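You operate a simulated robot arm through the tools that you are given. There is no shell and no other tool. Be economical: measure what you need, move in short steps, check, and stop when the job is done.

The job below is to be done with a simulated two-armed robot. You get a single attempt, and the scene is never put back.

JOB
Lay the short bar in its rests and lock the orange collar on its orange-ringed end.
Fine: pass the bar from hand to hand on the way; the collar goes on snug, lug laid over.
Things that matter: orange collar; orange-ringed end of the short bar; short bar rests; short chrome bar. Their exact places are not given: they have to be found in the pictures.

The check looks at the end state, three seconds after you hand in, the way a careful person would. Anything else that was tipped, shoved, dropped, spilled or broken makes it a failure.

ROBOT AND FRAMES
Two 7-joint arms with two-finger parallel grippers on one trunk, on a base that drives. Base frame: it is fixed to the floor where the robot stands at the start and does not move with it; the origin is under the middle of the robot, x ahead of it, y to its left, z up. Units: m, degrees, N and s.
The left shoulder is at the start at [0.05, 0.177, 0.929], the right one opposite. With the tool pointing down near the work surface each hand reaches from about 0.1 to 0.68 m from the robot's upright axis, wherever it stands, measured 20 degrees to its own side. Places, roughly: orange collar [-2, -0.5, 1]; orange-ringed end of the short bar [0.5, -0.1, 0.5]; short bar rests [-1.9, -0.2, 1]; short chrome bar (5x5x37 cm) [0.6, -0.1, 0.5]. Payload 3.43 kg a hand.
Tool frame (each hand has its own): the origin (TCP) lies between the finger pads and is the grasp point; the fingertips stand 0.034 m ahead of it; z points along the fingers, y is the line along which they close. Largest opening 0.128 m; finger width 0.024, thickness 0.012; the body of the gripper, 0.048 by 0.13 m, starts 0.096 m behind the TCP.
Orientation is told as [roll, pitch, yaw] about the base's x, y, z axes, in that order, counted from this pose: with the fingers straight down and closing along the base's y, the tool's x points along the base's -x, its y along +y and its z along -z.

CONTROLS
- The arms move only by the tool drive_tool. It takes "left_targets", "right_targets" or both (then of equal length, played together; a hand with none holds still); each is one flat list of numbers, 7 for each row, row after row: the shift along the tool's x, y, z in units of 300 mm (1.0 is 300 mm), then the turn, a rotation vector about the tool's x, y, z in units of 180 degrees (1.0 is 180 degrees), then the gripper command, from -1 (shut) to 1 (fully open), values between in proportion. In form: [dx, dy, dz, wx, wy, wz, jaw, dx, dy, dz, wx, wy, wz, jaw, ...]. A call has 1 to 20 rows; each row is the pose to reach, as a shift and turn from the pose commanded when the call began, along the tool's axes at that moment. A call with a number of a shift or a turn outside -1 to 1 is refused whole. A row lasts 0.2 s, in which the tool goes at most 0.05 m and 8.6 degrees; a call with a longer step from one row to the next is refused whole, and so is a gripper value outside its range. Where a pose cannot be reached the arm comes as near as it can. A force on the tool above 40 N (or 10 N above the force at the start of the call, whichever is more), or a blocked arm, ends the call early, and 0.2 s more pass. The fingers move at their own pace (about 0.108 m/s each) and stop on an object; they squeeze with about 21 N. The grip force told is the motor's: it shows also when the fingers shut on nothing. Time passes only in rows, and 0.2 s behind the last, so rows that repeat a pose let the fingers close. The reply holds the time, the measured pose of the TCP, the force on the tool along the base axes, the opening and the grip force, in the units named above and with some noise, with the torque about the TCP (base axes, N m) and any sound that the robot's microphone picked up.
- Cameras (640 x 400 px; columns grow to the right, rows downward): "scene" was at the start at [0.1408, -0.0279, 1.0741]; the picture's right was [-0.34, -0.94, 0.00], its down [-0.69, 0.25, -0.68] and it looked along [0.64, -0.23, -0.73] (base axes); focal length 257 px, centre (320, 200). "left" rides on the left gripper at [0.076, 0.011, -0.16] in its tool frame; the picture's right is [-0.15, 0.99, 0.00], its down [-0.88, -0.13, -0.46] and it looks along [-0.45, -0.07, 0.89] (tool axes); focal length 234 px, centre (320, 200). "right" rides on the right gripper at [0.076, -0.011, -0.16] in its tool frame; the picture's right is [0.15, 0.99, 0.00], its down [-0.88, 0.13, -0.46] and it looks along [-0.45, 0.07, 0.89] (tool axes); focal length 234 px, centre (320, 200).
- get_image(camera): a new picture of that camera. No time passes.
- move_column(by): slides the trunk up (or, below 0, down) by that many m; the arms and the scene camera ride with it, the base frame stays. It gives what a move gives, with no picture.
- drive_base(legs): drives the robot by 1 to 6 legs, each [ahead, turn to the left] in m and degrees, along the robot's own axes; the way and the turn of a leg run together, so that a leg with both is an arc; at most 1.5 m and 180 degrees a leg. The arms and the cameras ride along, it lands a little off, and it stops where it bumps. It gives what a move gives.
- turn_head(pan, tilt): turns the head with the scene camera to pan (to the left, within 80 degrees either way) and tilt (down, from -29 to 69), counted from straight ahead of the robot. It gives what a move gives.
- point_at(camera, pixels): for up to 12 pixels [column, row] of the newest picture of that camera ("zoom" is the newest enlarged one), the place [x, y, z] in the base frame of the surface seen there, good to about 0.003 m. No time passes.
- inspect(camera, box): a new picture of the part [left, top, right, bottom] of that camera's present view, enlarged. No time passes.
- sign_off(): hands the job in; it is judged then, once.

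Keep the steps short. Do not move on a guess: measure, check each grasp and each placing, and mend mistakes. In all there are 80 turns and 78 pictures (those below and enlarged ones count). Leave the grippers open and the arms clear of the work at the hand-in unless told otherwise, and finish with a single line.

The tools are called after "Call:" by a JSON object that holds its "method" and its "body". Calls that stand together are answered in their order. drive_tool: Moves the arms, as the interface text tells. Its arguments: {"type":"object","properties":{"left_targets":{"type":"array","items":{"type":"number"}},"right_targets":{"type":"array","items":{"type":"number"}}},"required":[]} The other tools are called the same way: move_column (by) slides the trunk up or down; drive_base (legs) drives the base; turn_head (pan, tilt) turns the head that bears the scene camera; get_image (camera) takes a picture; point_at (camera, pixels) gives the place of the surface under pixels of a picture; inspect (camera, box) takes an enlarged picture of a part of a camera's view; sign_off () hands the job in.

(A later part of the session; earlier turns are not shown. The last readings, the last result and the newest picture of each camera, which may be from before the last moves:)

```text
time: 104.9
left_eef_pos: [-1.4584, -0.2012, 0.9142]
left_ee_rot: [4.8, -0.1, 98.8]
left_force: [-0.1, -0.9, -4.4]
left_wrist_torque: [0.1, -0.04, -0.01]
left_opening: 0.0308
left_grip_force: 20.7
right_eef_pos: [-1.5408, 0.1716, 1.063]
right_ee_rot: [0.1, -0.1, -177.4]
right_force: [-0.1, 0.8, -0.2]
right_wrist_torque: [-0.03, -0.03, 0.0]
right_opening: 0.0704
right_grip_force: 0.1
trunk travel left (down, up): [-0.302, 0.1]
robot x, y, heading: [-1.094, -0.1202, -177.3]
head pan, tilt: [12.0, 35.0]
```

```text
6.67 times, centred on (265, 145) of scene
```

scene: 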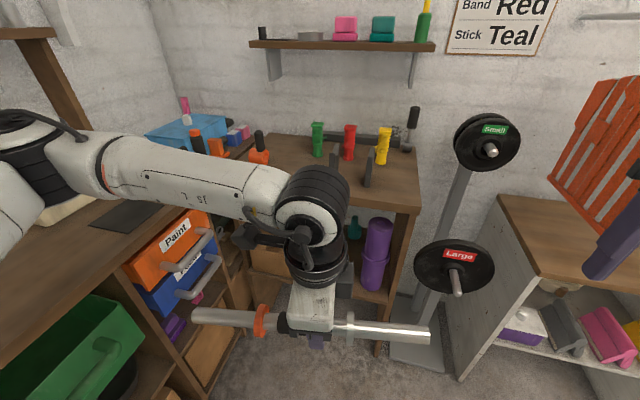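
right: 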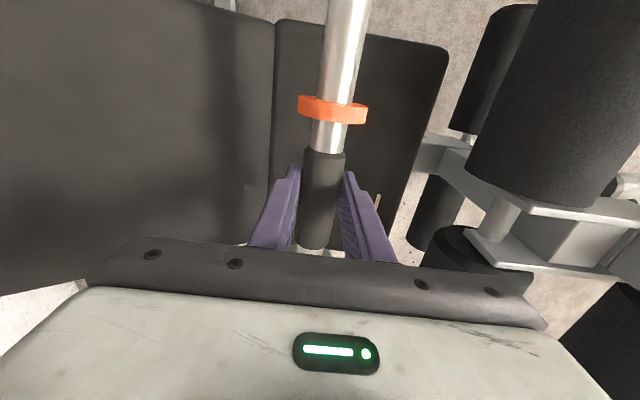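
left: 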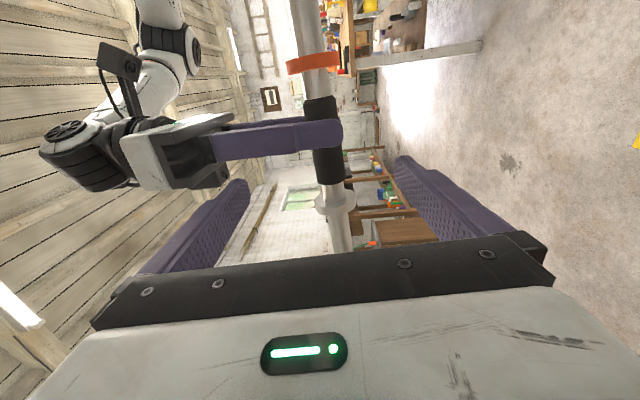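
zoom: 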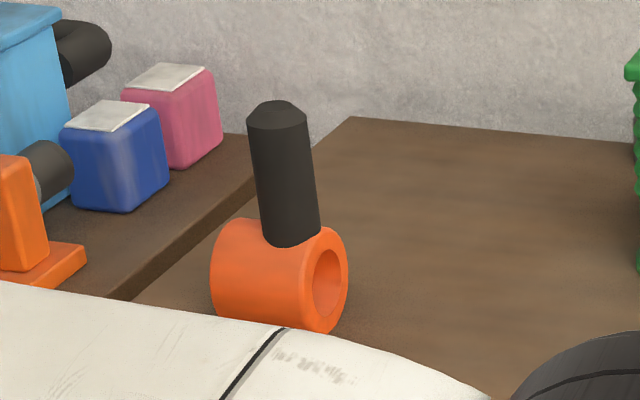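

The rests are two plates (y≈-0.272 and -0.172, tops z≈0.99) with V-notches centred at x≈-1.92; the collar lies with its bore along y, lug up. I raise the trunk fully and lift the left a little, and pull the right hand back, before closing in.

Call:
{"method": "move_column", "body": {"by": 0.1}}

Call:
{"method": "drive_tool", "body": {"left_targets": [0, 0, -0.1, 0, 0, 0, -1, 0, 0, -0.2, 0, 0, 0, -1, 0, 0, -0.27, 0, 0, 0, -1, 0, 0, -0.27, 0, 0, 0, -1], "right_targets": [0.14, 0, 0, 0, 0, 0, 0.1, 0.28, 0, 0, 0, 0, 0, 0.1, 0.4, 0, 0, 0, 0, 0, 0.1, 0.4, 0, 0, 0, 0, 0, 0.1]}}

```text
time: 106.2
left_eef_pos: [-1.4587, -0.2004, 1.0124]
left_ee_rot: [4.8, -0.1, 98.7]
left_force: [-0.5, -0.7, -5.2]
left_wrist_torque: [0.12, 0.02, 0.0]
left_opening: 0.0313
left_grip_force: 21.3
right_eef_pos: [-1.5416, 0.1715, 1.1622]
right_ee_rot: [0.1, -0.1, -177.4]
right_force: [0.0, -0.7, 0.3]
right_wrist_torque: [0.01, -0.01, 0.02]
right_opening: 0.0702
right_grip_force: 0.0
trunk travel left (down, up): [-0.401, 0.0]
robot x, y, heading: [-1.0998, -0.118, -177.5]
head pan, tilt: [12.0, 35.0]
```

```text
time: 107.2
left_eef_pos: [-1.4511, -0.2036, 1.0942]
left_ee_rot: [4.8, -0.1, 98.6]
left_force: [0.0, 0.3, -4.6]
left_wrist_torque: [0.11, -0.01, -0.03]
left_opening: 0.0309
left_grip_force: 21.1
right_eef_pos: [-1.4216, 0.1764, 1.1627]
right_ee_rot: [0.1, -0.1, -177.4]
right_force: [0.0, -0.1, -0.2]
right_wrist_torque: [0.0, 0.01, -0.03]
right_opening: 0.0705
right_grip_force: 0.0
trunk travel left (down, up): [-0.401, 0.0]
robot x, y, heading: [-1.0954, -0.1167, -177.0]
head pan, tilt: [12.0, 35.0]
```

Both fine. I drive 0.35 m ahead and turn right 25°.

Call:
{"method": "drive_base", "body": {"legs": [[0.35, 0], [0, -25]]}}

Call:
{"method": "turn_head", "body": {"pan": 35, "tilt": 45}}

Call:
{"method": "get_image", "body": {"camera": "scene"}}

```text
time: 110.7
left_eef_pos: [-1.798, -0.0607, 1.0949]
left_ee_rot: [4.8, -0.1, 73.8]
left_force: [0.9, 0.2, -4.7]
left_wrist_torque: [0.07, -0.01, -0.04]
left_opening: 0.031
left_grip_force: 20.9
right_eef_pos: [-1.6118, 0.2711, 1.1635]
right_ee_rot: [0.1, -0.1, 157.8]
right_force: [0.2, 0.4, 0.0]
right_wrist_torque: [-0.03, 0.01, 0.01]
right_opening: 0.0706
right_grip_force: 0.0
trunk travel left (down, up): [-0.401, 0.0]
robot x, y, heading: [-1.4368, -0.1359, 157.8]
head pan, tilt: [12.0, 35.0]
```

```text
time: 111.6
left_eef_pos: [-1.7988, -0.0596, 1.0945]
left_ee_rot: [4.8, -0.1, 73.7]
left_force: [-0.7, 0.0, -4.8]
left_wrist_torque: [0.1, -0.03, -0.01]
left_opening: 0.031
left_grip_force: 21.2
right_eef_pos: [-1.6126, 0.2705, 1.1648]
right_ee_rot: [0.1, -0.2, 157.8]
right_force: [0.5, 0.1, 1.1]
right_wrist_torque: [-0.01, -0.04, 0.01]
right_opening: 0.0703
right_grip_force: 0.0
trunk travel left (down, up): [-0.401, 0.0]
robot x, y, heading: [-1.441, -0.1342, 157.7]
head pan, tilt: [35.0, 45.0]
```

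```text
37 pictures are left
```

scene: 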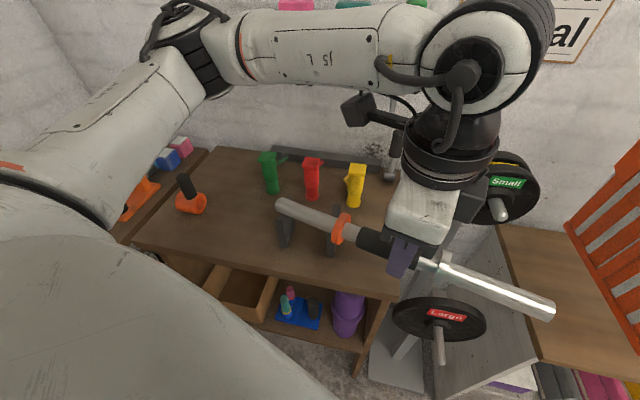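

I'm close now. I measure the bar as held: tips, ring, flange, and the rest plates again from here.

Call:
{"method": "inspect", "body": {"camera": "scene", "box": [260, 170, 460, 295]}}

Call:
{"method": "point_at", "body": {"camera": "scene", "pixels": [[279, 203], [310, 216], [343, 215], [346, 232], [357, 237], [375, 241], [428, 259], [442, 268], [490, 285], [545, 307], [187, 202], [185, 183]]}}

```text
3.20 times, centred on (360, 232) of scene
```

zoom: 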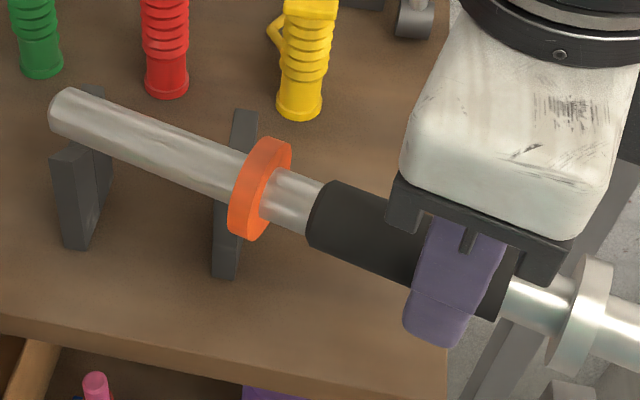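

```text
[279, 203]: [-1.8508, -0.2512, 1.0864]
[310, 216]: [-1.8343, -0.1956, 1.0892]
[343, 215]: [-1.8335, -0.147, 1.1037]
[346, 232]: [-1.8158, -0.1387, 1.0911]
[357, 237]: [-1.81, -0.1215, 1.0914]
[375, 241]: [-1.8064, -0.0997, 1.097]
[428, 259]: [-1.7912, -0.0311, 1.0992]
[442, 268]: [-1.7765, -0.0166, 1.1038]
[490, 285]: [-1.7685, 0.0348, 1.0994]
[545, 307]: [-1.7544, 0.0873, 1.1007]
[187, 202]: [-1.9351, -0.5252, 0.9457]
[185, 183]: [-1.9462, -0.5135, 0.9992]
```

The orange end hangs about 2° low; ring at y≈-0.143, flange ≈-0.02, so the bar centre is ~2.2 cm from the TCP. I move above the rests (TCP -1.92,-0.20), squaring yaw to 90 and levelling.

Call:
{"method": "drive_tool", "body": {"left_targets": [0.112, 0.051, 0, 0.005, 0.002, -0.018, -1, 0.224, 0.103, 0, 0.011, 0.005, -0.036, -1, 0.337, 0.154, 0, 0.016, 0.007, -0.054, -1, 0.449, 0.206, 0, 0.022, 0.01, -0.072, -1, 0.561, 0.257, 0, 0.027, 0.012, -0.0905, -1, 0.561, 0.257, 0, 0.027, 0.012, -0.0905, -1]}}

Call:
{"method": "get_image", "body": {"camera": "scene"}}

Call:
{"method": "get_image", "body": {"camera": "left"}}

```text
time: 113.0
left_eef_pos: [-1.861, -0.1468, 1.0914]
left_ee_rot: [0.2, 1.4, 90.3]
left_force: [-0.4, 1.3, -3.4]
left_wrist_torque: [0.08, 0.06, 0.0]
left_opening: 0.0308
left_grip_force: 20.9
left hand out of reach, approached as far as the arm can: row 1, 2, 3, 4, 5, 6
right_eef_pos: [-1.6128, 0.2718, 1.1642]
right_ee_rot: [0.1, -0.1, 157.9]
right_force: [0.2, -0.4, 0.5]
right_wrist_torque: [-0.02, 0.0, -0.01]
right_opening: 0.0704
right_grip_force: 0.1
trunk travel left (down, up): [-0.401, 0.0]
robot x, y, heading: [-1.4433, -0.1335, 158.0]
head pan, tilt: [35.0, 45.0]
```

```text
35 pictures are left
```

scene: 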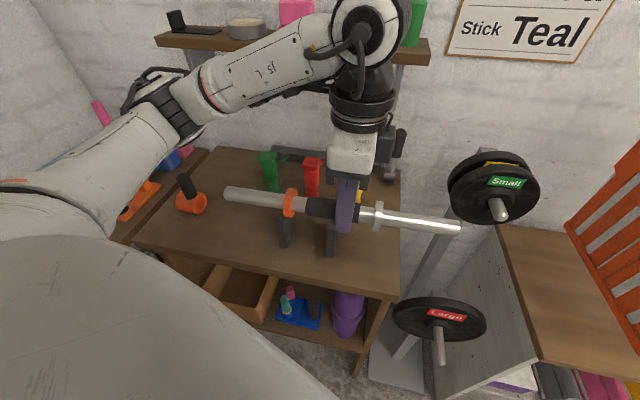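

```text
34 pictures are left
```

left: 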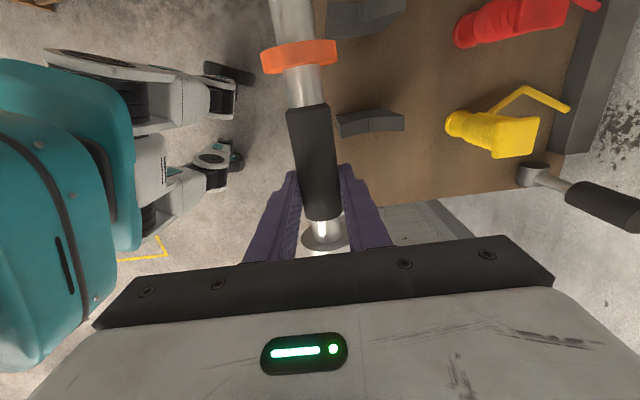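

The hand is 8 cm short of the rests, so the base must come nearer. I measure the robot's own base outline versus the table edge in the left picture.

Call:
{"method": "point_at", "body": {"camera": "left", "pixels": [[235, 158], [230, 100], [250, 75], [135, 245], [105, 300], [130, 100], [320, 150], [290, 30], [225, 145], [340, 118], [403, 115], [372, 130]]}}

```text
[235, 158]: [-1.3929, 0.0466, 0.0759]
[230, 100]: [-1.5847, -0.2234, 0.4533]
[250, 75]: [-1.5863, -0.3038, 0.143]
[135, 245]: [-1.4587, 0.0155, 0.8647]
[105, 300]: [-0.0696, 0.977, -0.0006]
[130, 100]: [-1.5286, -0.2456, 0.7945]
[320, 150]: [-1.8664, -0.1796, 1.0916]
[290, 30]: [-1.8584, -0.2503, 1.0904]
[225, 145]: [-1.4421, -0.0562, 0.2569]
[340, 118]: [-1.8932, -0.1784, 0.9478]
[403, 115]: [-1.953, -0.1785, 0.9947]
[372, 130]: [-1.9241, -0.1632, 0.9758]
```

The base is well clear of the table (front about x≈-1.59). The V-notch bottom is at x≈-1.922, z≈0.976. I shift the base: back 0.15, left 24°, ahead 0.2, right 26°.

Call:
{"method": "drive_base", "body": {"legs": [[-0.15, 0], [0, 24], [0.2, 0], [0, -26]]}}

```text
time: 118.1
left_eef_pos: [-1.92, -0.1995, 1.0899]
left_ee_rot: [0.1, 1.4, 88.8]
left_force: [0.4, 0.2, -4.8]
left_wrist_torque: [0.12, 0.01, 0.02]
left_opening: 0.0311
left_grip_force: 20.9
right_eef_pos: [-1.6632, 0.2123, 1.1627]
right_ee_rot: [0.1, -0.1, 156.4]
right_force: [0.1, 0.7, -0.9]
right_wrist_torque: [-0.01, 0.02, -0.03]
right_opening: 0.0703
right_grip_force: 0.1
trunk travel left (down, up): [-0.401, 0.0]
robot x, y, heading: [-1.4989, -0.1969, 156.4]
head pan, tilt: [35.0, 45.0]
```

The hand is right over the target (-1.920,-0.1995). I check with pictures before lowering.

Call:
{"method": "inspect", "body": {"camera": "scene", "box": [160, 130, 440, 305]}}

Call:
{"method": "get_image", "body": {"camera": "left"}}

```text
2.29 times, centred on (300, 218) of scene
```

zoom: 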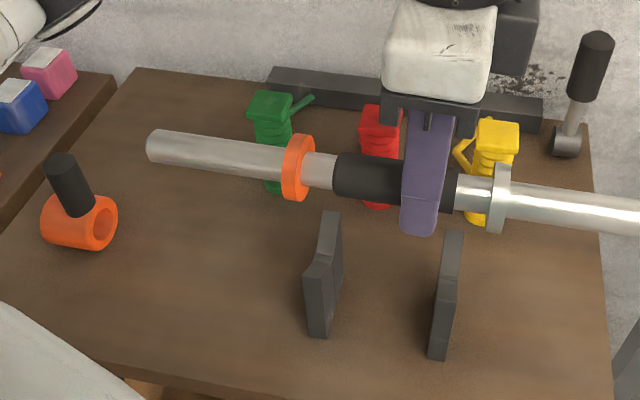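

```text
32 pictures are left
```

left: 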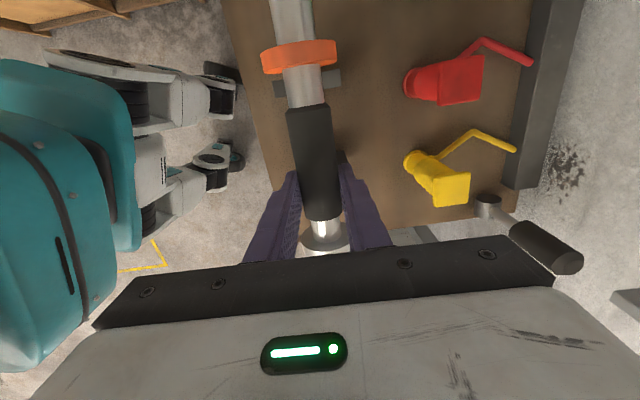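

I measure the bar's necks and the plates' tops in this zoom... first re-taking the zoom so points refer to it.

Call:
{"method": "inspect", "body": {"camera": "scene", "box": [160, 130, 440, 305]}}

Call:
{"method": "point_at", "body": {"camera": "zoom", "pixels": [[160, 140], [240, 153], [300, 145], [318, 165], [337, 165], [470, 185], [498, 180], [600, 205], [331, 216], [318, 262], [453, 236], [446, 280]]}}

```text
2.29 times, centred on (300, 218) of scene
```

zoom: 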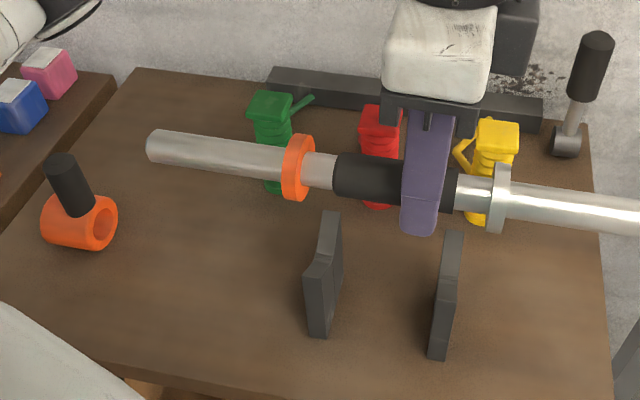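

```text
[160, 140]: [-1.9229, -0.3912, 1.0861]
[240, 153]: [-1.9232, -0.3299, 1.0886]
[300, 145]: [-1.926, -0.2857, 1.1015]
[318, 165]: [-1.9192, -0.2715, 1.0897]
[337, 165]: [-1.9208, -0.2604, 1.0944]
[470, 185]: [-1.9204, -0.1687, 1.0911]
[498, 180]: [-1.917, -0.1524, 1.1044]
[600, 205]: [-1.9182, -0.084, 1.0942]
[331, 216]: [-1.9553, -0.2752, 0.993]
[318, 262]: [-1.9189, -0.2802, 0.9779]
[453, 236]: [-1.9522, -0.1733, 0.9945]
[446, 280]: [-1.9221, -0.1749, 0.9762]
```

The bar's mid is y≈-0.2195, the plates' mid ≈-0.2235; x matches (-1.9205). I correct 4 mm, 1.2° yaw and 1.3° tilt, and lower to just above the notches.

Call:
{"method": "drive_tool", "body": {"left_targets": [0.013, 0, 0, 0, 0.007, -0.0067, -1, 0.013, 0, 0.1, 0, 0.007, -0.0067, -1, 0.013, 0, 0.18, 0, 0.007, -0.0067, -1, 0.013, 0, 0.24, 0, 0.007, -0.0067, -1, 0.013, 0, 0.262, 0, 0.007, -0.0067, -1, 0.013, 0, 0.262, 0, 0.007, -0.0067, -1]}}

Call:
{"method": "inspect", "body": {"camera": "scene", "box": [200, 160, 400, 285]}}

```text
time: 119.5
left_eef_pos: [-1.9212, -0.2057, 1.0131]
left_ee_rot: [0.1, 2.7, 90.1]
left_force: [0.4, -0.4, -4.6]
left_wrist_torque: [0.08, 0.0, 0.02]
left_opening: 0.031
left_grip_force: 21.1
right_eef_pos: [-1.663, 0.2133, 1.1635]
right_ee_rot: [0.2, 0.0, 156.4]
right_force: [0.8, 0.3, -0.4]
right_wrist_torque: [0.02, 0.0, 0.02]
right_opening: 0.0705
right_grip_force: 0.1
trunk travel left (down, up): [-0.401, 0.0]
robot x, y, heading: [-1.4985, -0.1984, 156.5]
head pan, tilt: [35.0, 45.0]
```

```text
3.20 times, centred on (300, 222) of scene
```

zoom: 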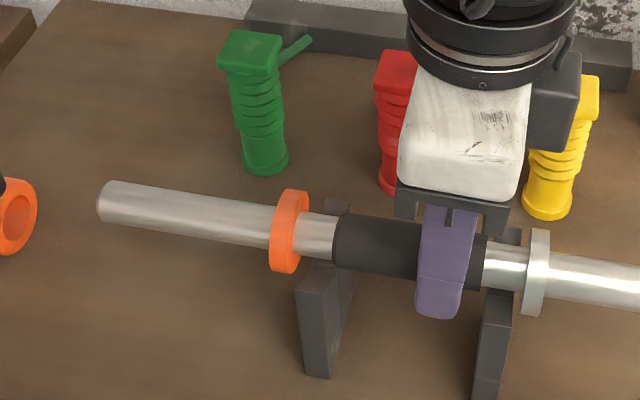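

The necks sit over the plates. I lower the last millimetres slowly, watching the force.

Call:
{"method": "drive_tool", "body": {"left_targets": [0, 0, 0.012, 0, 0, 0, -1, 0, 0, 0.024, 0, 0, 0, -1, 0, 0, 0.034, 0, 0, 0, -1, 0, 0, 0.034, 0, 0, 0, -1]}}

```text
time: 120.5
left_eef_pos: [-1.9211, -0.2057, 1.0036]
left_ee_rot: [0.2, 2.6, 90.0]
left_force: [-0.4, -0.7, -4.3]
left_wrist_torque: [0.09, -0.01, -0.05]
left_opening: 0.0312
left_grip_force: 20.6
right_eef_pos: [-1.6622, 0.2138, 1.1642]
right_ee_rot: [0.2, -0.1, 156.4]
right_force: [-0.5, -0.6, 0.4]
right_wrist_torque: [-0.02, 0.0, 0.01]
right_opening: 0.0702
right_grip_force: 0.0
trunk travel left (down, up): [-0.401, 0.0]
robot x, y, heading: [-1.5017, -0.1947, 156.2]
head pan, tilt: [35.0, 45.0]
```

No contact yet. A few more millimetres.

Call:
{"method": "drive_tool", "body": {"left_targets": [0, 0, 0.007, 0, 0, 0, -1, 0, 0, 0.014, 0, 0, 0, -1, 0, 0, 0.014, 0, 0, 0, -1]}}

Call:
{"method": "inspect", "body": {"camera": "scene", "box": [220, 180, 380, 280]}}

```text
time: 121.3
left_eef_pos: [-1.9203, -0.2058, 0.9991]
left_ee_rot: [0.4, 2.5, 90.0]
left_force: [2.6, -0.3, 12.0]
left_wrist_torque: [0.53, 0.0, -0.22]
left_opening: 0.0311
left_grip_force: 21.0
right_eef_pos: [-1.6622, 0.2133, 1.1655]
right_ee_rot: [0.1, -0.1, 156.4]
right_force: [-0.1, 0.0, -0.4]
right_wrist_torque: [-0.02, -0.03, -0.01]
right_opening: 0.0701
right_grip_force: 0.1
trunk travel left (down, up): [-0.401, 0.0]
robot x, y, heading: [-1.5022, -0.1938, 156.3]
head pan, tilt: [35.0, 45.0]
```

```text
4.00 times, centred on (300, 230) of scene
```

zoom: 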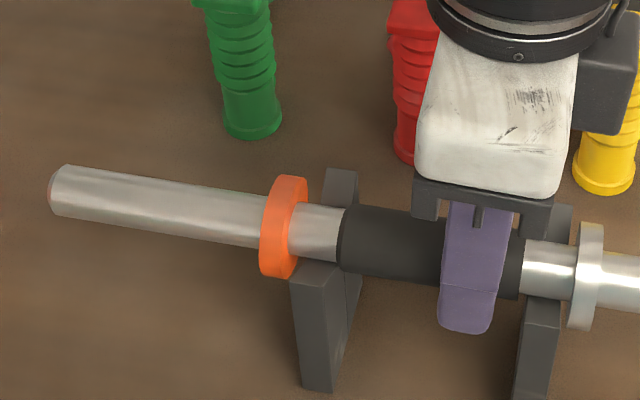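

The right neck rests (16 N); the left is perhaps a millimetre above. I ease the tilt by 1° and open to 0.05 so the bar settles.

Call:
{"method": "drive_tool", "body": {"left_targets": [0, 0, -0.003, 0, -0.004, 0, -1, 0, 0, -0.003, 0, -0.008, 0, -1, 0, 0, -0.003, 0, -0.008, 0, -0.4, 0, 0, -0.003, 0, -0.008, 0, -0.22, 0, 0, -0.003, 0, -0.008, 0, -0.22]}}

Call:
{"method": "inspect", "body": {"camera": "scene", "box": [220, 180, 380, 280]}}

Call:
{"method": "point_at", "body": {"camera": "zoom", "pixels": [[70, 170], [200, 190], [288, 180], [320, 208], [380, 212], [550, 246], [595, 230], [625, 255]]}}

```text
time: 122.5
left_eef_pos: [-1.9205, -0.2064, 0.9998]
left_ee_rot: [0.1, 2.0, 90.3]
left_force: [0.2, 0.5, 0.2]
left_wrist_torque: [-0.01, -0.01, 0.02]
left_opening: 0.0499
left_grip_force: 0.1
right_eef_pos: [-1.6613, 0.2122, 1.1638]
right_ee_rot: [0.2, 0.0, 156.4]
right_force: [0.0, 1.3, -0.1]
right_wrist_torque: [0.01, 0.0, -0.01]
right_opening: 0.0706
right_grip_force: 0.0
trunk travel left (down, up): [-0.401, 0.0]
robot x, y, heading: [-1.4988, -0.1981, 156.3]
head pan, tilt: [35.0, 45.0]
```

```text
4.00 times, centred on (300, 230) of scene
```

zoom: 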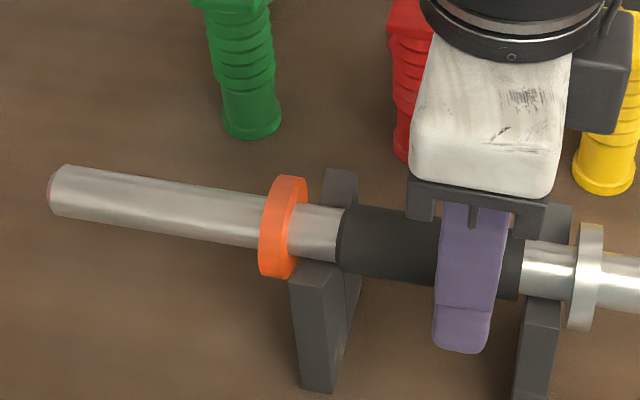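

```text
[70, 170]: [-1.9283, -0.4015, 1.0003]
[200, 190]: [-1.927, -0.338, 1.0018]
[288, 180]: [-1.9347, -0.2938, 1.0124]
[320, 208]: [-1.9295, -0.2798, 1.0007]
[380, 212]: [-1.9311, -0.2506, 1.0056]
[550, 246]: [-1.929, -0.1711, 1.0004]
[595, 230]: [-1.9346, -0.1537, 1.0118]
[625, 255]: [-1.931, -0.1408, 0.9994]
```

The bar lies level in both notches (tops 1.0007 at both necks). I lift the left hand straight up 11 cm and move it toward the collar.

Call:
{"method": "drive_tool", "body": {"left_targets": [0, 0, -0.1, 0, 0, 0, -0.22, 0, 0, -0.23, 0, 0, 0, -0.22, 0, 0, -0.38, 0, 0, 0, -0.22, 0.15, 0.01, -0.38, 0, 0, 0, -0.22, 0.3, 0.02, -0.38, 0, 0, 0, -0.22, 0.45, 0.03, -0.38, 0, 0, 0, -0.22, 0.6, 0.04, -0.38, 0, 0, 0, -0.22, 0.75, 0.05, -0.38, 0, 0, 0, -0.22, 0.9, 0.06, -0.38, 0, 0, 0, -0.22, 0.9, 0.06, -0.38, 0, 0, 0, -0.22]}}

Call:
{"method": "get_image", "body": {"camera": "scene"}}

Call:
{"method": "get_image", "body": {"camera": "left"}}

```text
time: 124.7
left_eef_pos: [-1.8369, -0.3618, 1.1348]
left_ee_rot: [0.1, 1.4, 90.1]
left_force: [-0.3, 1.0, -0.7]
left_wrist_torque: [-0.04, -0.05, 0.02]
left_opening: 0.05
left_grip_force: 0.1
left hand out of reach, approached as far as the arm can: row 4, 5, 6, 7, 8, 9, 10
right_eef_pos: [-1.6641, 0.2144, 1.1633]
right_ee_rot: [0.2, -0.1, 156.4]
right_force: [-0.3, 0.0, -0.3]
right_wrist_torque: [-0.05, -0.01, 0.02]
right_opening: 0.0707
right_grip_force: 0.1
trunk travel left (down, up): [-0.401, 0.0]
robot x, y, heading: [-1.5059, -0.2005, 156.4]
head pan, tilt: [35.0, 45.0]
```

```text
27 pictures are left
```

scene: 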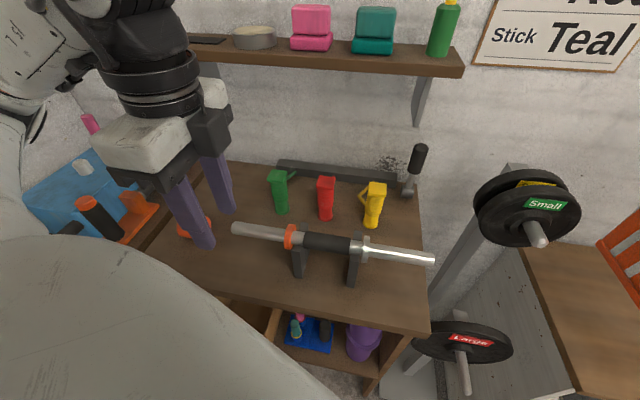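

```text
26 pictures are left
```

left: 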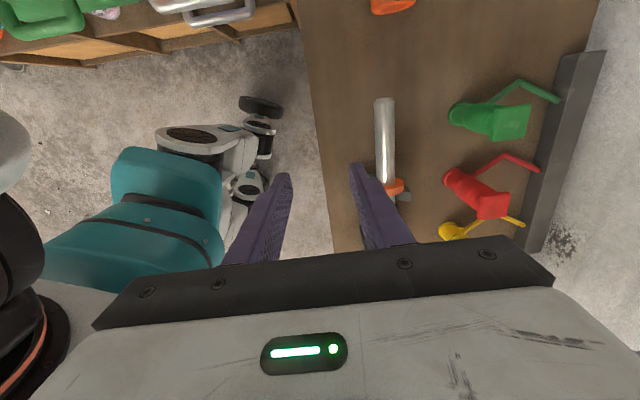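

The bar lies well in its rests. For the collar a more natural yaw is needed: I rotate the left hand to yaw 180 (closing along y) while moving above the lug (axis estimated at -1.956,-0.521).

Call:
{"method": "drive_tool", "body": {"left_targets": [0, 0, 0, 0, 0, -0.0455, 0.25, 0, 0, 0, 0, 0, -0.091, 0.25, 0, 0, 0, 0, 0, -0.136, 0.25, 0.08, 0.06, 0, 0, 0, -0.182, 0.25, 0.16, 0.12, 0, 0, 0, -0.227, 0.25, 0.24, 0.18, 0, 0, 0, -0.273, 0.25, 0.32, 0.24, 0, 0, 0, -0.318, 0.25, 0.4, 0.3, 0, 0, 0, -0.364, 0.25, 0.48, 0.36, 0, 0, 0, -0.409, 0.25, 0.53, 0.397, 0, 0, 0, -0.455, 0.25, 0.53, 0.397, 0, 0, 0, -0.5, 0.25, 0.53, 0.397, 0, 0, 0, -0.5, 0.25]}}

Call:
{"method": "turn_head", "body": {"pan": 50, "tilt": 42}}

Call:
{"method": "get_image", "body": {"camera": "left"}}

Call:
{"method": "get_image", "body": {"camera": "scene"}}

```text
time: 127.3
left_eef_pos: [-1.9539, -0.5237, 1.1404]
left_ee_rot: [1.2, -0.1, -179.8]
left_force: [-0.2, 0.6, 0.2]
left_wrist_torque: [0.01, 0.02, -0.01]
left_opening: 0.0797
left_grip_force: 0.0
right_eef_pos: [-1.6617, 0.2126, 1.163]
right_ee_rot: [0.1, 0.0, 156.3]
right_force: [0.3, 0.4, -0.2]
right_wrist_torque: [0.03, 0.01, 0.0]
right_opening: 0.07
right_grip_force: 0.1
trunk travel left (down, up): [-0.401, 0.0]
robot x, y, heading: [-1.5032, -0.1974, 156.4]
head pan, tilt: [35.0, 45.0]
```

```text
time: 128.1
left_eef_pos: [-1.9553, -0.5244, 1.1402]
left_ee_rot: [1.2, -0.2, -180.0]
left_force: [0.0, 0.3, 0.1]
left_wrist_torque: [-0.05, -0.01, -0.02]
left_opening: 0.0802
left_grip_force: 0.0
right_eef_pos: [-1.6626, 0.214, 1.1633]
right_ee_rot: [0.1, -0.1, 156.4]
right_force: [0.2, -0.2, -0.4]
right_wrist_torque: [0.01, 0.02, -0.01]
right_opening: 0.0706
right_grip_force: 0.1
trunk travel left (down, up): [-0.401, 0.0]
robot x, y, heading: [-1.5003, -0.1943, 156.5]
head pan, tilt: [50.0, 42.0]
```

```text
25 pictures are left
```

left: 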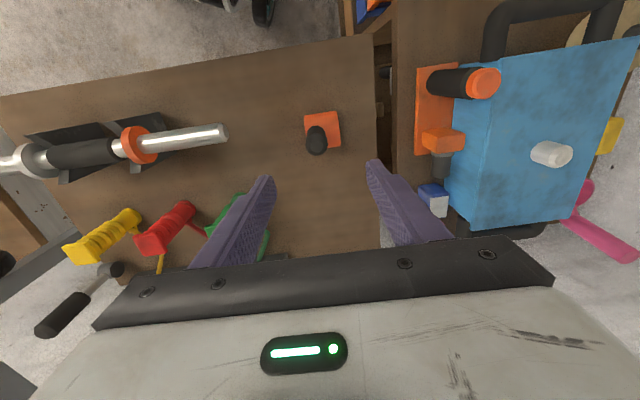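

```text
24 pictures are left
```

scene: 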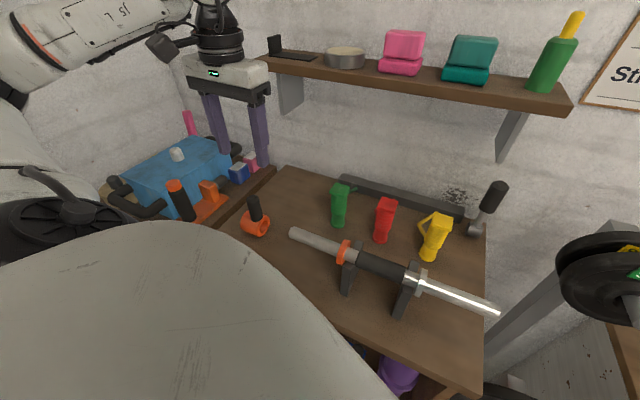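

Reached. I measure the collar's corners, lug top, and the bar's end from this view.

Call:
{"method": "point_at", "body": {"camera": "left", "pixels": [[317, 132], [316, 148], [326, 128], [312, 122], [308, 118], [334, 114], [336, 145], [342, 130], [222, 131], [185, 139], [138, 145], [150, 143]]}}

Call:
{"method": "inspect", "body": {"camera": "scene", "box": [225, 180, 385, 280]}}

Call:
{"method": "point_at", "body": {"camera": "zoom", "pixels": [[118, 80], [118, 110], [122, 140], [85, 170], [100, 160], [140, 180], [155, 200], [175, 195], [265, 220], [275, 200], [350, 215], [480, 255]]}}

```text
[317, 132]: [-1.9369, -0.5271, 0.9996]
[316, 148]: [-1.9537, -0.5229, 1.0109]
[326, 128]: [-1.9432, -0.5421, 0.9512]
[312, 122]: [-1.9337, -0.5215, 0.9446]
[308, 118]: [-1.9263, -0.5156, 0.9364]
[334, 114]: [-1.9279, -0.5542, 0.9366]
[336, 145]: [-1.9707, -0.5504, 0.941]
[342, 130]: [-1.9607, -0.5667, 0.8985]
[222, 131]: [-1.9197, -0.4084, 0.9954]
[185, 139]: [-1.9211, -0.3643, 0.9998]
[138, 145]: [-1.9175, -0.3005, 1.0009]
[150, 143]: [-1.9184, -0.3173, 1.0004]
```

```text
4.00 times, centred on (305, 230) of scene
```

zoom: 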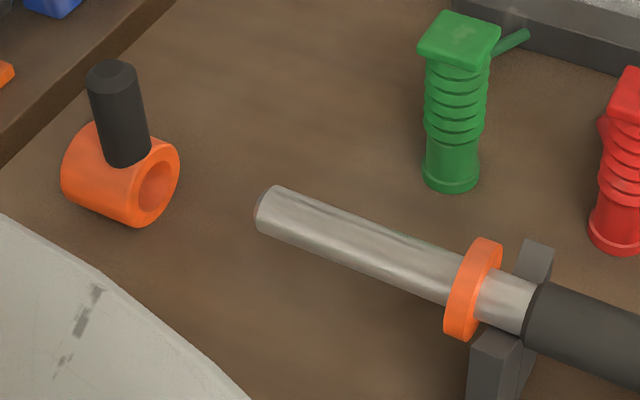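

```text
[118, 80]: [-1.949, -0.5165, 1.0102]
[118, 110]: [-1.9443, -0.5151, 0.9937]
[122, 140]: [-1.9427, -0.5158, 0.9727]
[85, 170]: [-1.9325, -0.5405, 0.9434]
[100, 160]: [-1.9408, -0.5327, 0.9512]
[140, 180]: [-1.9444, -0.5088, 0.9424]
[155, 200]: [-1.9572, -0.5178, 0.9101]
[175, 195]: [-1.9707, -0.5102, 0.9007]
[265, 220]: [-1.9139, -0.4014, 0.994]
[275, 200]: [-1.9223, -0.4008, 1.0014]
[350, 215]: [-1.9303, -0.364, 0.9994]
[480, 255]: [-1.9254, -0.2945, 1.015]
```

Ring: axis ≈(-1.949, y -0.531, z 0.9255), outer radius ≈0.0255; lug axis ≈(-1.951,-0.524), top 1.012. Bar end at y≈-0.406, axis (-1.920, 0.9885). I grip the lug, lift 63 mm, and shift 29 mm in x to line up with the bar.

Call:
{"method": "drive_tool", "body": {"left_targets": [0.013, 0, 0.14, 0.0067, 0, 0, 0.25, 0.013, 0, 0.28, 0.0067, 0, 0, 0.25, 0.013, 0, 0.41, 0.0067, 0, 0, 0.25, 0.013, 0, 0.472, 0.0067, 0, 0, 0.25, 0.013, 0, 0.472, 0.0067, 0, 0, 0.25, 0.013, 0, 0.472, 0.0067, 0, 0, -1, 0.013, 0, 0.472, 0.0067, 0, 0, -1, 0.013, 0, 0.472, 0.0067, 0, 0, -1, 0.013, 0, 0.42, 0.0067, 0, 0, -1, 0.013, 0, 0.34, 0.0067, 0, 0, -1, 0.013, 0, 0.262, 0.0067, 0, 0, -1, 0.06, 0, 0.262, 0.0067, 0, 0, -1, 0.11, 0, 0.262, 0.0067, 0, 0, -1, 0.11, 0, 0.262, 0.0067, 0, 0, -1]}}

Call:
{"method": "inspect", "body": {"camera": "scene", "box": [225, 160, 385, 280]}}

Call:
{"method": "get_image", "body": {"camera": "left"}}

```text
time: 131.1
left_eef_pos: [-1.9215, -0.5277, 1.0598]
left_ee_rot: [0.0, -0.1, -180.0]
left_force: [0.4, 0.3, -2.1]
left_wrist_torque: [0.02, 0.01, 0.02]
left_opening: 0.0274
left_grip_force: 21.6
right_eef_pos: [-1.6621, 0.2126, 1.1647]
right_ee_rot: [0.1, -0.1, 156.5]
right_force: [-0.6, -0.4, 0.6]
right_wrist_torque: [0.03, -0.01, 0.0]
right_opening: 0.0708
right_grip_force: 0.1
trunk travel left (down, up): [-0.401, 0.0]
robot x, y, heading: [-1.5001, -0.1996, 156.3]
head pan, tilt: [50.0, 42.0]
```

```text
3.33 times, centred on (305, 220) of scene
```

zoom: 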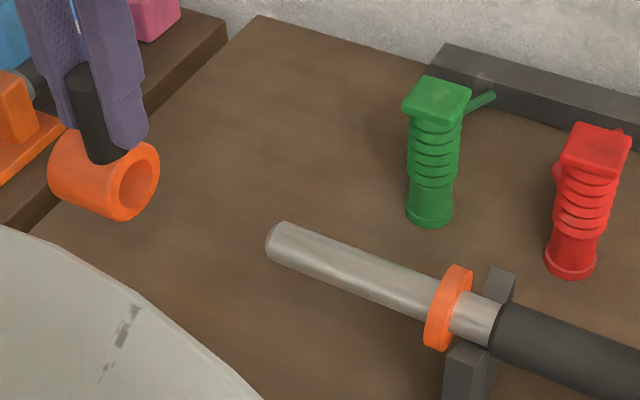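

```text
21 pictures are left
```

left: 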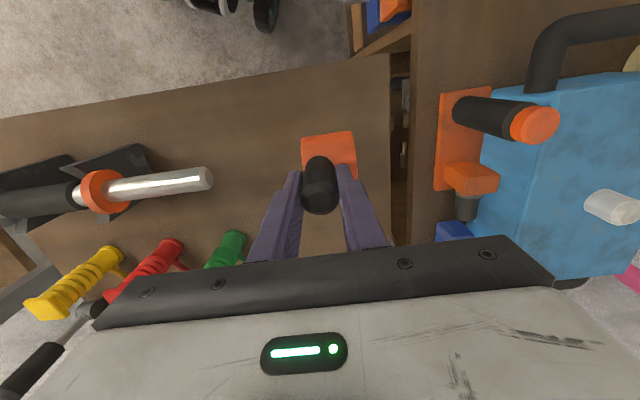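

Collar gripped (opening 0.027, ~2 N). I measure its rim and the bar end for alignment.

Call:
{"method": "point_at", "body": {"camera": "zoom", "pixels": [[156, 160], [115, 195], [120, 215], [150, 148], [152, 195], [80, 175], [100, 190], [60, 155], [270, 240], [285, 225], [350, 250], [70, 140]]}}

Call:
{"method": "point_at", "body": {"camera": "left", "pixels": [[304, 140], [354, 135], [356, 165], [306, 160], [330, 140], [345, 160], [208, 180], [180, 184], [140, 190], [100, 192]]}}

```text
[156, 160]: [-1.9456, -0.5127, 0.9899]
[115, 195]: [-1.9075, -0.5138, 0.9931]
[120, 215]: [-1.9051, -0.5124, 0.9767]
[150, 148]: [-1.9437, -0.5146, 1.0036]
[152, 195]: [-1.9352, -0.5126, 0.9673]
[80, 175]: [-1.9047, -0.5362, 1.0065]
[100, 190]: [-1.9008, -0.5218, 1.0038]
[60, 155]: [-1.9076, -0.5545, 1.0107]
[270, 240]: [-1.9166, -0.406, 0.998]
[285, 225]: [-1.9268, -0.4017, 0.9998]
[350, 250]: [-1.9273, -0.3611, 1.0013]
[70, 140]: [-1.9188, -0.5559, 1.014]
```

```text
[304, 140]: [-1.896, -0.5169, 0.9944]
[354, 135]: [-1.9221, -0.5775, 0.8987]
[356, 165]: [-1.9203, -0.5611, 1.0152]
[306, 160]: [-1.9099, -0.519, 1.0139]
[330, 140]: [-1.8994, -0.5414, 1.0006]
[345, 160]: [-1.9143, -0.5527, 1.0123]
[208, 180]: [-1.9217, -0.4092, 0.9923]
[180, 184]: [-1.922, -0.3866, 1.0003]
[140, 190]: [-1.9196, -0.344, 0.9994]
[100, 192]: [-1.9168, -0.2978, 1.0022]
```

Collar centre ≈(-1.921, 0.9887) against the bar axis (-1.9205, 0.9885): aligned. I slide it on along +y by 0.205 m in small rows, then look.

Call:
{"method": "drive_tool", "body": {"left_targets": [0, -0.1, 0, 0, 0, 0, -1, 0, -0.2, 0, 0, 0, 0, -1, 0, -0.3, 0, 0, 0, 0, -1, 0, -0.36, 0, 0, 0, 0, -1, 0, -0.41, 0, 0, 0, 0, -1, 0, -0.46, 0, 0, 0, 0, -1, 0, -0.52, 0, 0, 0, 0, -1, 0, -0.58, 0, 0, 0, 0, -1, 0, -0.64, 0, 0, 0, 0, -1, 0, -0.683, 0, 0, 0, 0, -1, 0, -0.683, 0, 0, 0, 0, -1]}}

Call:
{"method": "inspect", "body": {"camera": "scene", "box": [225, 160, 425, 300]}}

Call:
{"method": "get_image", "body": {"camera": "left"}}

```text
time: 133.5
left_eef_pos: [-1.9236, -0.3235, 1.0593]
left_ee_rot: [0.1, -0.1, -179.9]
left_force: [-0.1, -0.7, -2.4]
left_wrist_torque: [0.04, 0.01, 0.0]
left_opening: 0.0273
left_grip_force: 21.2
right_eef_pos: [-1.663, 0.2116, 1.1637]
right_ee_rot: [0.1, -0.1, 156.4]
right_force: [-0.1, 0.4, 0.0]
right_wrist_torque: [-0.02, -0.02, -0.06]
right_opening: 0.0704
right_grip_force: 0.0
trunk travel left (down, up): [-0.401, 0.0]
robot x, y, heading: [-1.5031, -0.1951, 156.1]
head pan, tilt: [50.0, 42.0]
```

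```text
2.86 times, centred on (325, 230) of scene
```

zoom: 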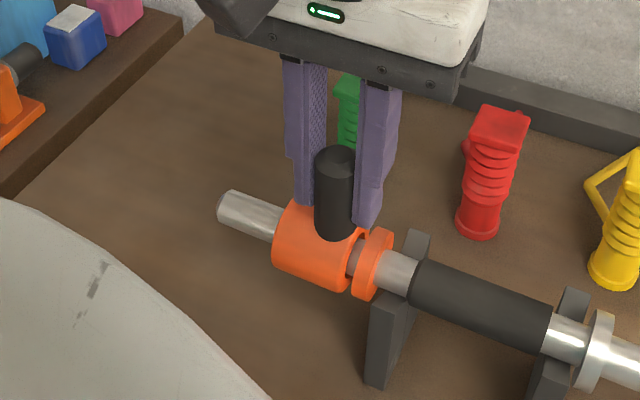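

```text
19 pictures are left
```

left: 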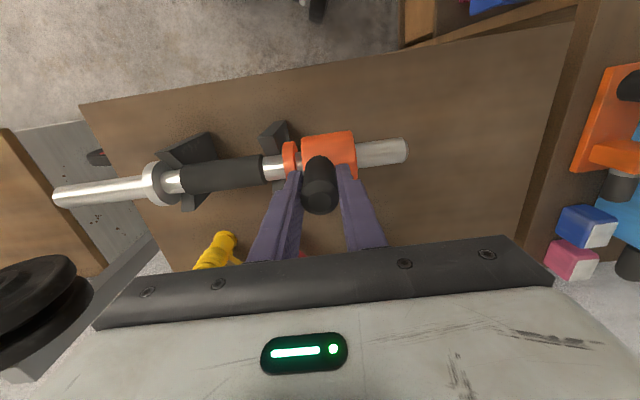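

The collar is on with no side force; about 6 mm gap to the orange ring remains. I push 6 mm more, then lay the lug toward the robot by a rigid 45° arc about the bar axis while holding it.

Call:
{"method": "drive_tool", "body": {"left_targets": [0, -0.005, 0, 0, 0, 0, -1, 0, -0.01, 0, 0, 0, 0, -1, 0, -0.015, 0, 0, 0, 0, -1, 0, -0.02, 0, 0, 0, 0, -1, 0, -0.02, 0, 0, 0, 0, -1, 0.0309, -0.02, 0.002, 0, -0.0417, 0, -1, 0.0613, -0.02, 0.0081, 0, -0.0833, 0, -1, 0.0906, -0.02, 0.018, 0, -0.125, 0, -1, 0.1183, -0.02, 0.0317, 0, -0.1667, 0, -1, 0.1441, -0.02, 0.0489, 0, -0.2083, 0, -1, 0.1674, -0.02, 0.0693, 0, -0.25, 0, -1, 0.1674, -0.02, 0.0693, 0, -0.25, 0, -1]}}

Call:
{"method": "inspect", "body": {"camera": "scene", "box": [225, 160, 425, 300]}}

```text
time: 135.3
left_eef_pos: [-1.93, -0.3067, 1.068]
left_ee_rot: [2.0, -23.3, -179.8]
left_force: [9.1, -15.1, 8.9]
left_wrist_torque: [-0.6, -0.62, 0.25]
left_opening: 0.0273
left_grip_force: 21.0
left hand out of reach, approached as far as the arm can: row 7, 8, 9
right_eef_pos: [-1.6635, 0.2119, 1.1647]
right_ee_rot: [0.2, -0.2, 156.6]
right_force: [0.0, 0.3, 0.1]
right_wrist_torque: [-0.07, -0.03, -0.01]
right_opening: 0.0704
right_grip_force: 0.1
trunk travel left (down, up): [-0.401, 0.0]
robot x, y, heading: [-1.4966, -0.1977, 156.8]
head pan, tilt: [50.0, 42.0]
stopped in row 9 (left hand): the force on the tool passed its limit (the readings are from after the stop); the commanded pose is now the measured one
```

```text
2.86 times, centred on (325, 230) of scene
5 turns are left
```

zoom: 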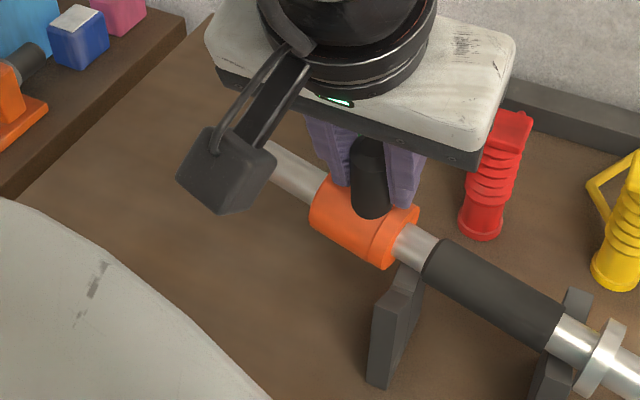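

That arc was out of the arm's reach and lifted/pushed the bar a bit. I undo: straighten the tool, return to the former pose, open so the bar settles, lift clear, and look.

Call:
{"method": "drive_tool", "body": {"left_targets": [0.0115, 0.012, 0.0056, 0.004, 0.043, 0, -1, 0.023, 0.024, 0.011, 0.007, 0.086, 0, -1, 0.0345, 0.036, 0.0167, 0.011, 0.1294, 0, -1, 0.0345, 0.036, 0.0167, 0.011, 0.1294, 0, -1, 0.0345, 0.036, 0.0167, 0.011, 0.1294, 0, -1]}}

Call:
{"method": "drive_tool", "body": {"left_targets": [0, 0, 0, 0, 0, 0, -0.3, 0, 0, 0, 0, 0, 0, -0.06, 0, 0, 0, 0, 0, 0, -0.06]}}

Call:
{"method": "drive_tool", "body": {"left_targets": [0, 0, -0.14, 0, 0, 0, -0.06, 0, 0, -0.28, 0, 0, 0, -0.06, 0, 0, -0.4, 0, 0, 0, -0.06, 0, 0, -0.4, 0, 0, 0, -0.06]}}

Call:
{"method": "inspect", "body": {"camera": "scene", "box": [225, 160, 425, 300]}}

Call:
{"method": "point_at", "body": {"camera": "zoom", "pixels": [[235, 200], [250, 205], [300, 215], [310, 235], [335, 215], [335, 165], [370, 245], [395, 255], [410, 258], [560, 325], [600, 330], [345, 150]]}}

Call:
{"method": "get_image", "body": {"camera": "left"}}

```text
time: 136.6
left_eef_pos: [-1.9245, -0.3163, 1.0577]
left_ee_rot: [-0.6, 0.0, -179.5]
left_force: [-0.9, -7.3, -2.8]
left_wrist_torque: [-0.47, 0.06, 0.14]
left_opening: 0.0275
left_grip_force: 21.5
right_eef_pos: [-1.6646, 0.2109, 1.1647]
right_ee_rot: [0.1, -0.1, 156.6]
right_force: [-0.2, 0.0, 0.8]
right_wrist_torque: [0.0, 0.03, -0.01]
right_opening: 0.0704
right_grip_force: 0.1
trunk travel left (down, up): [-0.401, 0.0]
robot x, y, heading: [-1.5012, -0.2014, 156.3]
head pan, tilt: [50.0, 42.0]
```

```text
time: 137.3
left_eef_pos: [-1.926, -0.3147, 1.0584]
left_ee_rot: [-0.6, 0.0, -179.5]
left_force: [0.6, 0.0, -0.6]
left_wrist_torque: [-0.01, 0.0, 0.01]
left_opening: 0.0604
left_grip_force: 0.0
right_eef_pos: [-1.6636, 0.2118, 1.1627]
right_ee_rot: [0.1, -0.2, 156.4]
right_force: [-1.0, 0.0, -0.2]
right_wrist_torque: [-0.01, 0.01, 0.0]
right_opening: 0.0705
right_grip_force: 0.0
trunk travel left (down, up): [-0.401, 0.0]
robot x, y, heading: [-1.5029, -0.1963, 156.5]
head pan, tilt: [50.0, 42.0]
```

```text
time: 138.3
left_eef_pos: [-1.9252, -0.3154, 1.1782]
left_ee_rot: [-0.6, 0.1, -179.6]
left_force: [-0.3, 0.0, -0.2]
left_wrist_torque: [-0.03, 0.02, 0.02]
left_opening: 0.0602
left_grip_force: 0.1
right_eef_pos: [-1.6645, 0.2129, 1.1633]
right_ee_rot: [0.0, -0.1, 156.5]
right_force: [-0.1, -0.5, 0.5]
right_wrist_torque: [0.0, -0.02, 0.0]
right_opening: 0.0702
right_grip_force: 0.1
trunk travel left (down, up): [-0.401, 0.0]
robot x, y, heading: [-1.5011, -0.1933, 156.7]
head pan, tilt: [50.0, 42.0]
```

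```text
2.86 times, centred on (325, 230) of scene
```

zoom: 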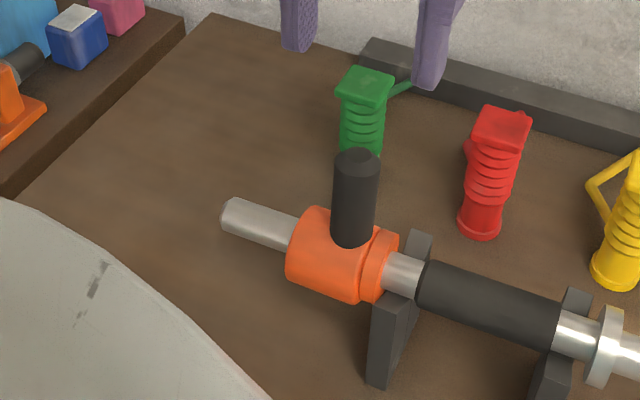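

```text
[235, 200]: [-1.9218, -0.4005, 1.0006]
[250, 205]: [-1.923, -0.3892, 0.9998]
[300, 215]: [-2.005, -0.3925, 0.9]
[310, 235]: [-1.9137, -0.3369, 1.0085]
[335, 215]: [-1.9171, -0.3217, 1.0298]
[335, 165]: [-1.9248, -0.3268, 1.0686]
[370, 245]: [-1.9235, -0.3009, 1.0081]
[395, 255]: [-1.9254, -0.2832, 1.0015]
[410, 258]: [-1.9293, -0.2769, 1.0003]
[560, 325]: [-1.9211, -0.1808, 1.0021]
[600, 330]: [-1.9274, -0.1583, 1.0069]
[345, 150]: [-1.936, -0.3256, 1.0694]
```

```text
16 pictures are left
4 turns are left
```

left: 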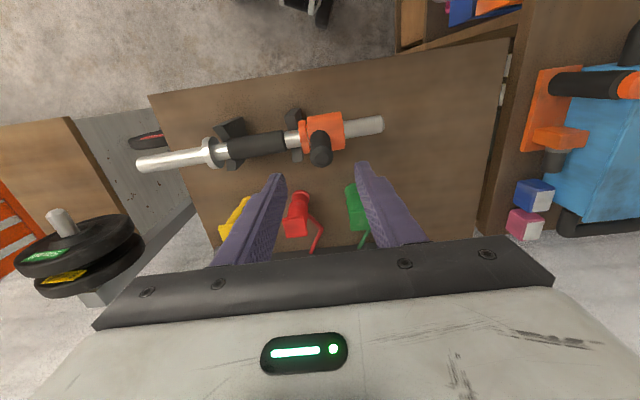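

The bar is back in both notches and level, the collar sits snug on the orange ring, lug still upright (y≈-0.315). I push it over from the far side with closed fingers along an arc toward the robot, then lift clear and look.

Call:
{"method": "drive_tool", "body": {"left_targets": [0, 0, 0, 0, 0, 0, -1, 0, 0, 0, 0, 0, 0, -1, -0.139, 0, 0, 0, 0, 0, -1, -0.139, 0, 0.15, 0, 0, 0, -1, -0.139, 0, 0.28, 0, 0, 0, -1, -0.139, 0, 0.3357, 0, 0, 0, -1, -0.139, 0, 0.3357, 0, 0, 0, -1, -0.0717, 0, 0.3357, 0, 0, 0, -1, -0.0063, 0, 0.331, 0, 0, 0, -1, 0.0357, 0, 0.3403, 0, 0, 0, -1, 0.0713, 0, 0.357, 0, 0, 0, -1, 0.1097, 0, 0.3877, 0, 0, 0, -1, 0.1393, 0, 0.4277, 0, 0, 0, -1, 0.1573, 0, 0.4733, 0, 0, 0, -1, 0.1573, 0, 0.4733, 0, 0, 0, -1]}}

Call:
{"method": "inspect", "body": {"camera": "scene", "box": [225, 160, 425, 300]}}

Call:
{"method": "drive_tool", "body": {"left_targets": [0, 0, -0.14, 0, 0, 0, -1, 0, 0, -0.28, 0, 0, 0, -1, 0, 0, -0.42, 0, 0, 0, -1, 0, 0, -0.42, 0, 0, 0, -1]}}

Call:
{"method": "inspect", "body": {"camera": "scene", "box": [225, 160, 425, 300]}}

Call:
{"method": "get_image", "body": {"camera": "left"}}

```text
time: 141.6
left_eef_pos: [-1.8775, -0.3135, 1.0356]
left_ee_rot: [-0.7, 0.0, -179.6]
left_force: [0.0, -0.3, -0.1]
left_wrist_torque: [0.02, 0.01, 0.02]
left_opening: 0.0001
left_grip_force: 20.9
right_eef_pos: [-1.6629, 0.2121, 1.1634]
right_ee_rot: [0.1, -0.1, 156.4]
right_force: [-0.5, -0.5, 0.9]
right_wrist_torque: [-0.03, 0.03, 0.01]
right_opening: 0.0703
right_grip_force: 0.2
trunk travel left (down, up): [-0.401, 0.0]
robot x, y, heading: [-1.5013, -0.1969, 156.3]
head pan, tilt: [50.0, 42.0]
```

```text
2.86 times, centred on (325, 230) of scene
```

zoom: 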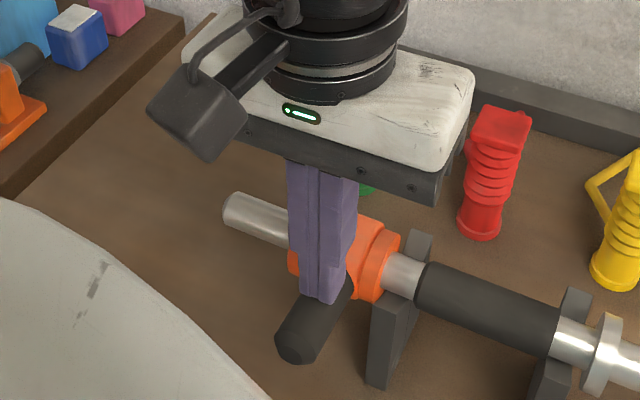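

```text
time: 142.6
left_eef_pos: [-1.8797, -0.3157, 1.1614]
left_ee_rot: [-0.6, 0.0, -179.5]
left_force: [0.0, 0.6, -1.0]
left_wrist_torque: [-0.03, -0.03, 0.02]
left_opening: 0.0002
left_grip_force: 20.8
right_eef_pos: [-1.6644, 0.211, 1.1635]
right_ee_rot: [0.1, -0.1, 156.5]
right_force: [0.5, 0.4, 0.0]
right_wrist_torque: [0.02, -0.01, -0.02]
right_opening: 0.0707
right_grip_force: 0.1
trunk travel left (down, up): [-0.401, 0.0]
robot x, y, heading: [-1.5007, -0.1934, 156.5]
head pan, tilt: [50.0, 42.0]
```

```text
2.86 times, centred on (325, 230) of scene
```

zoom: 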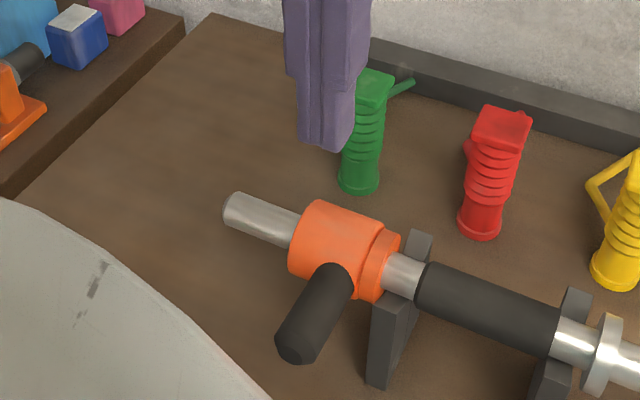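

```text
13 pictures are left
3 turns are left
```

left: 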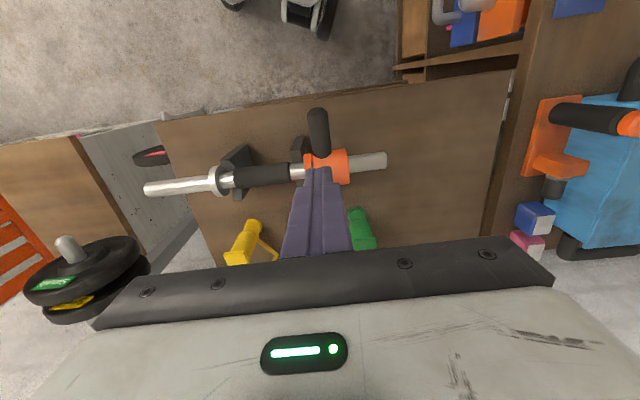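

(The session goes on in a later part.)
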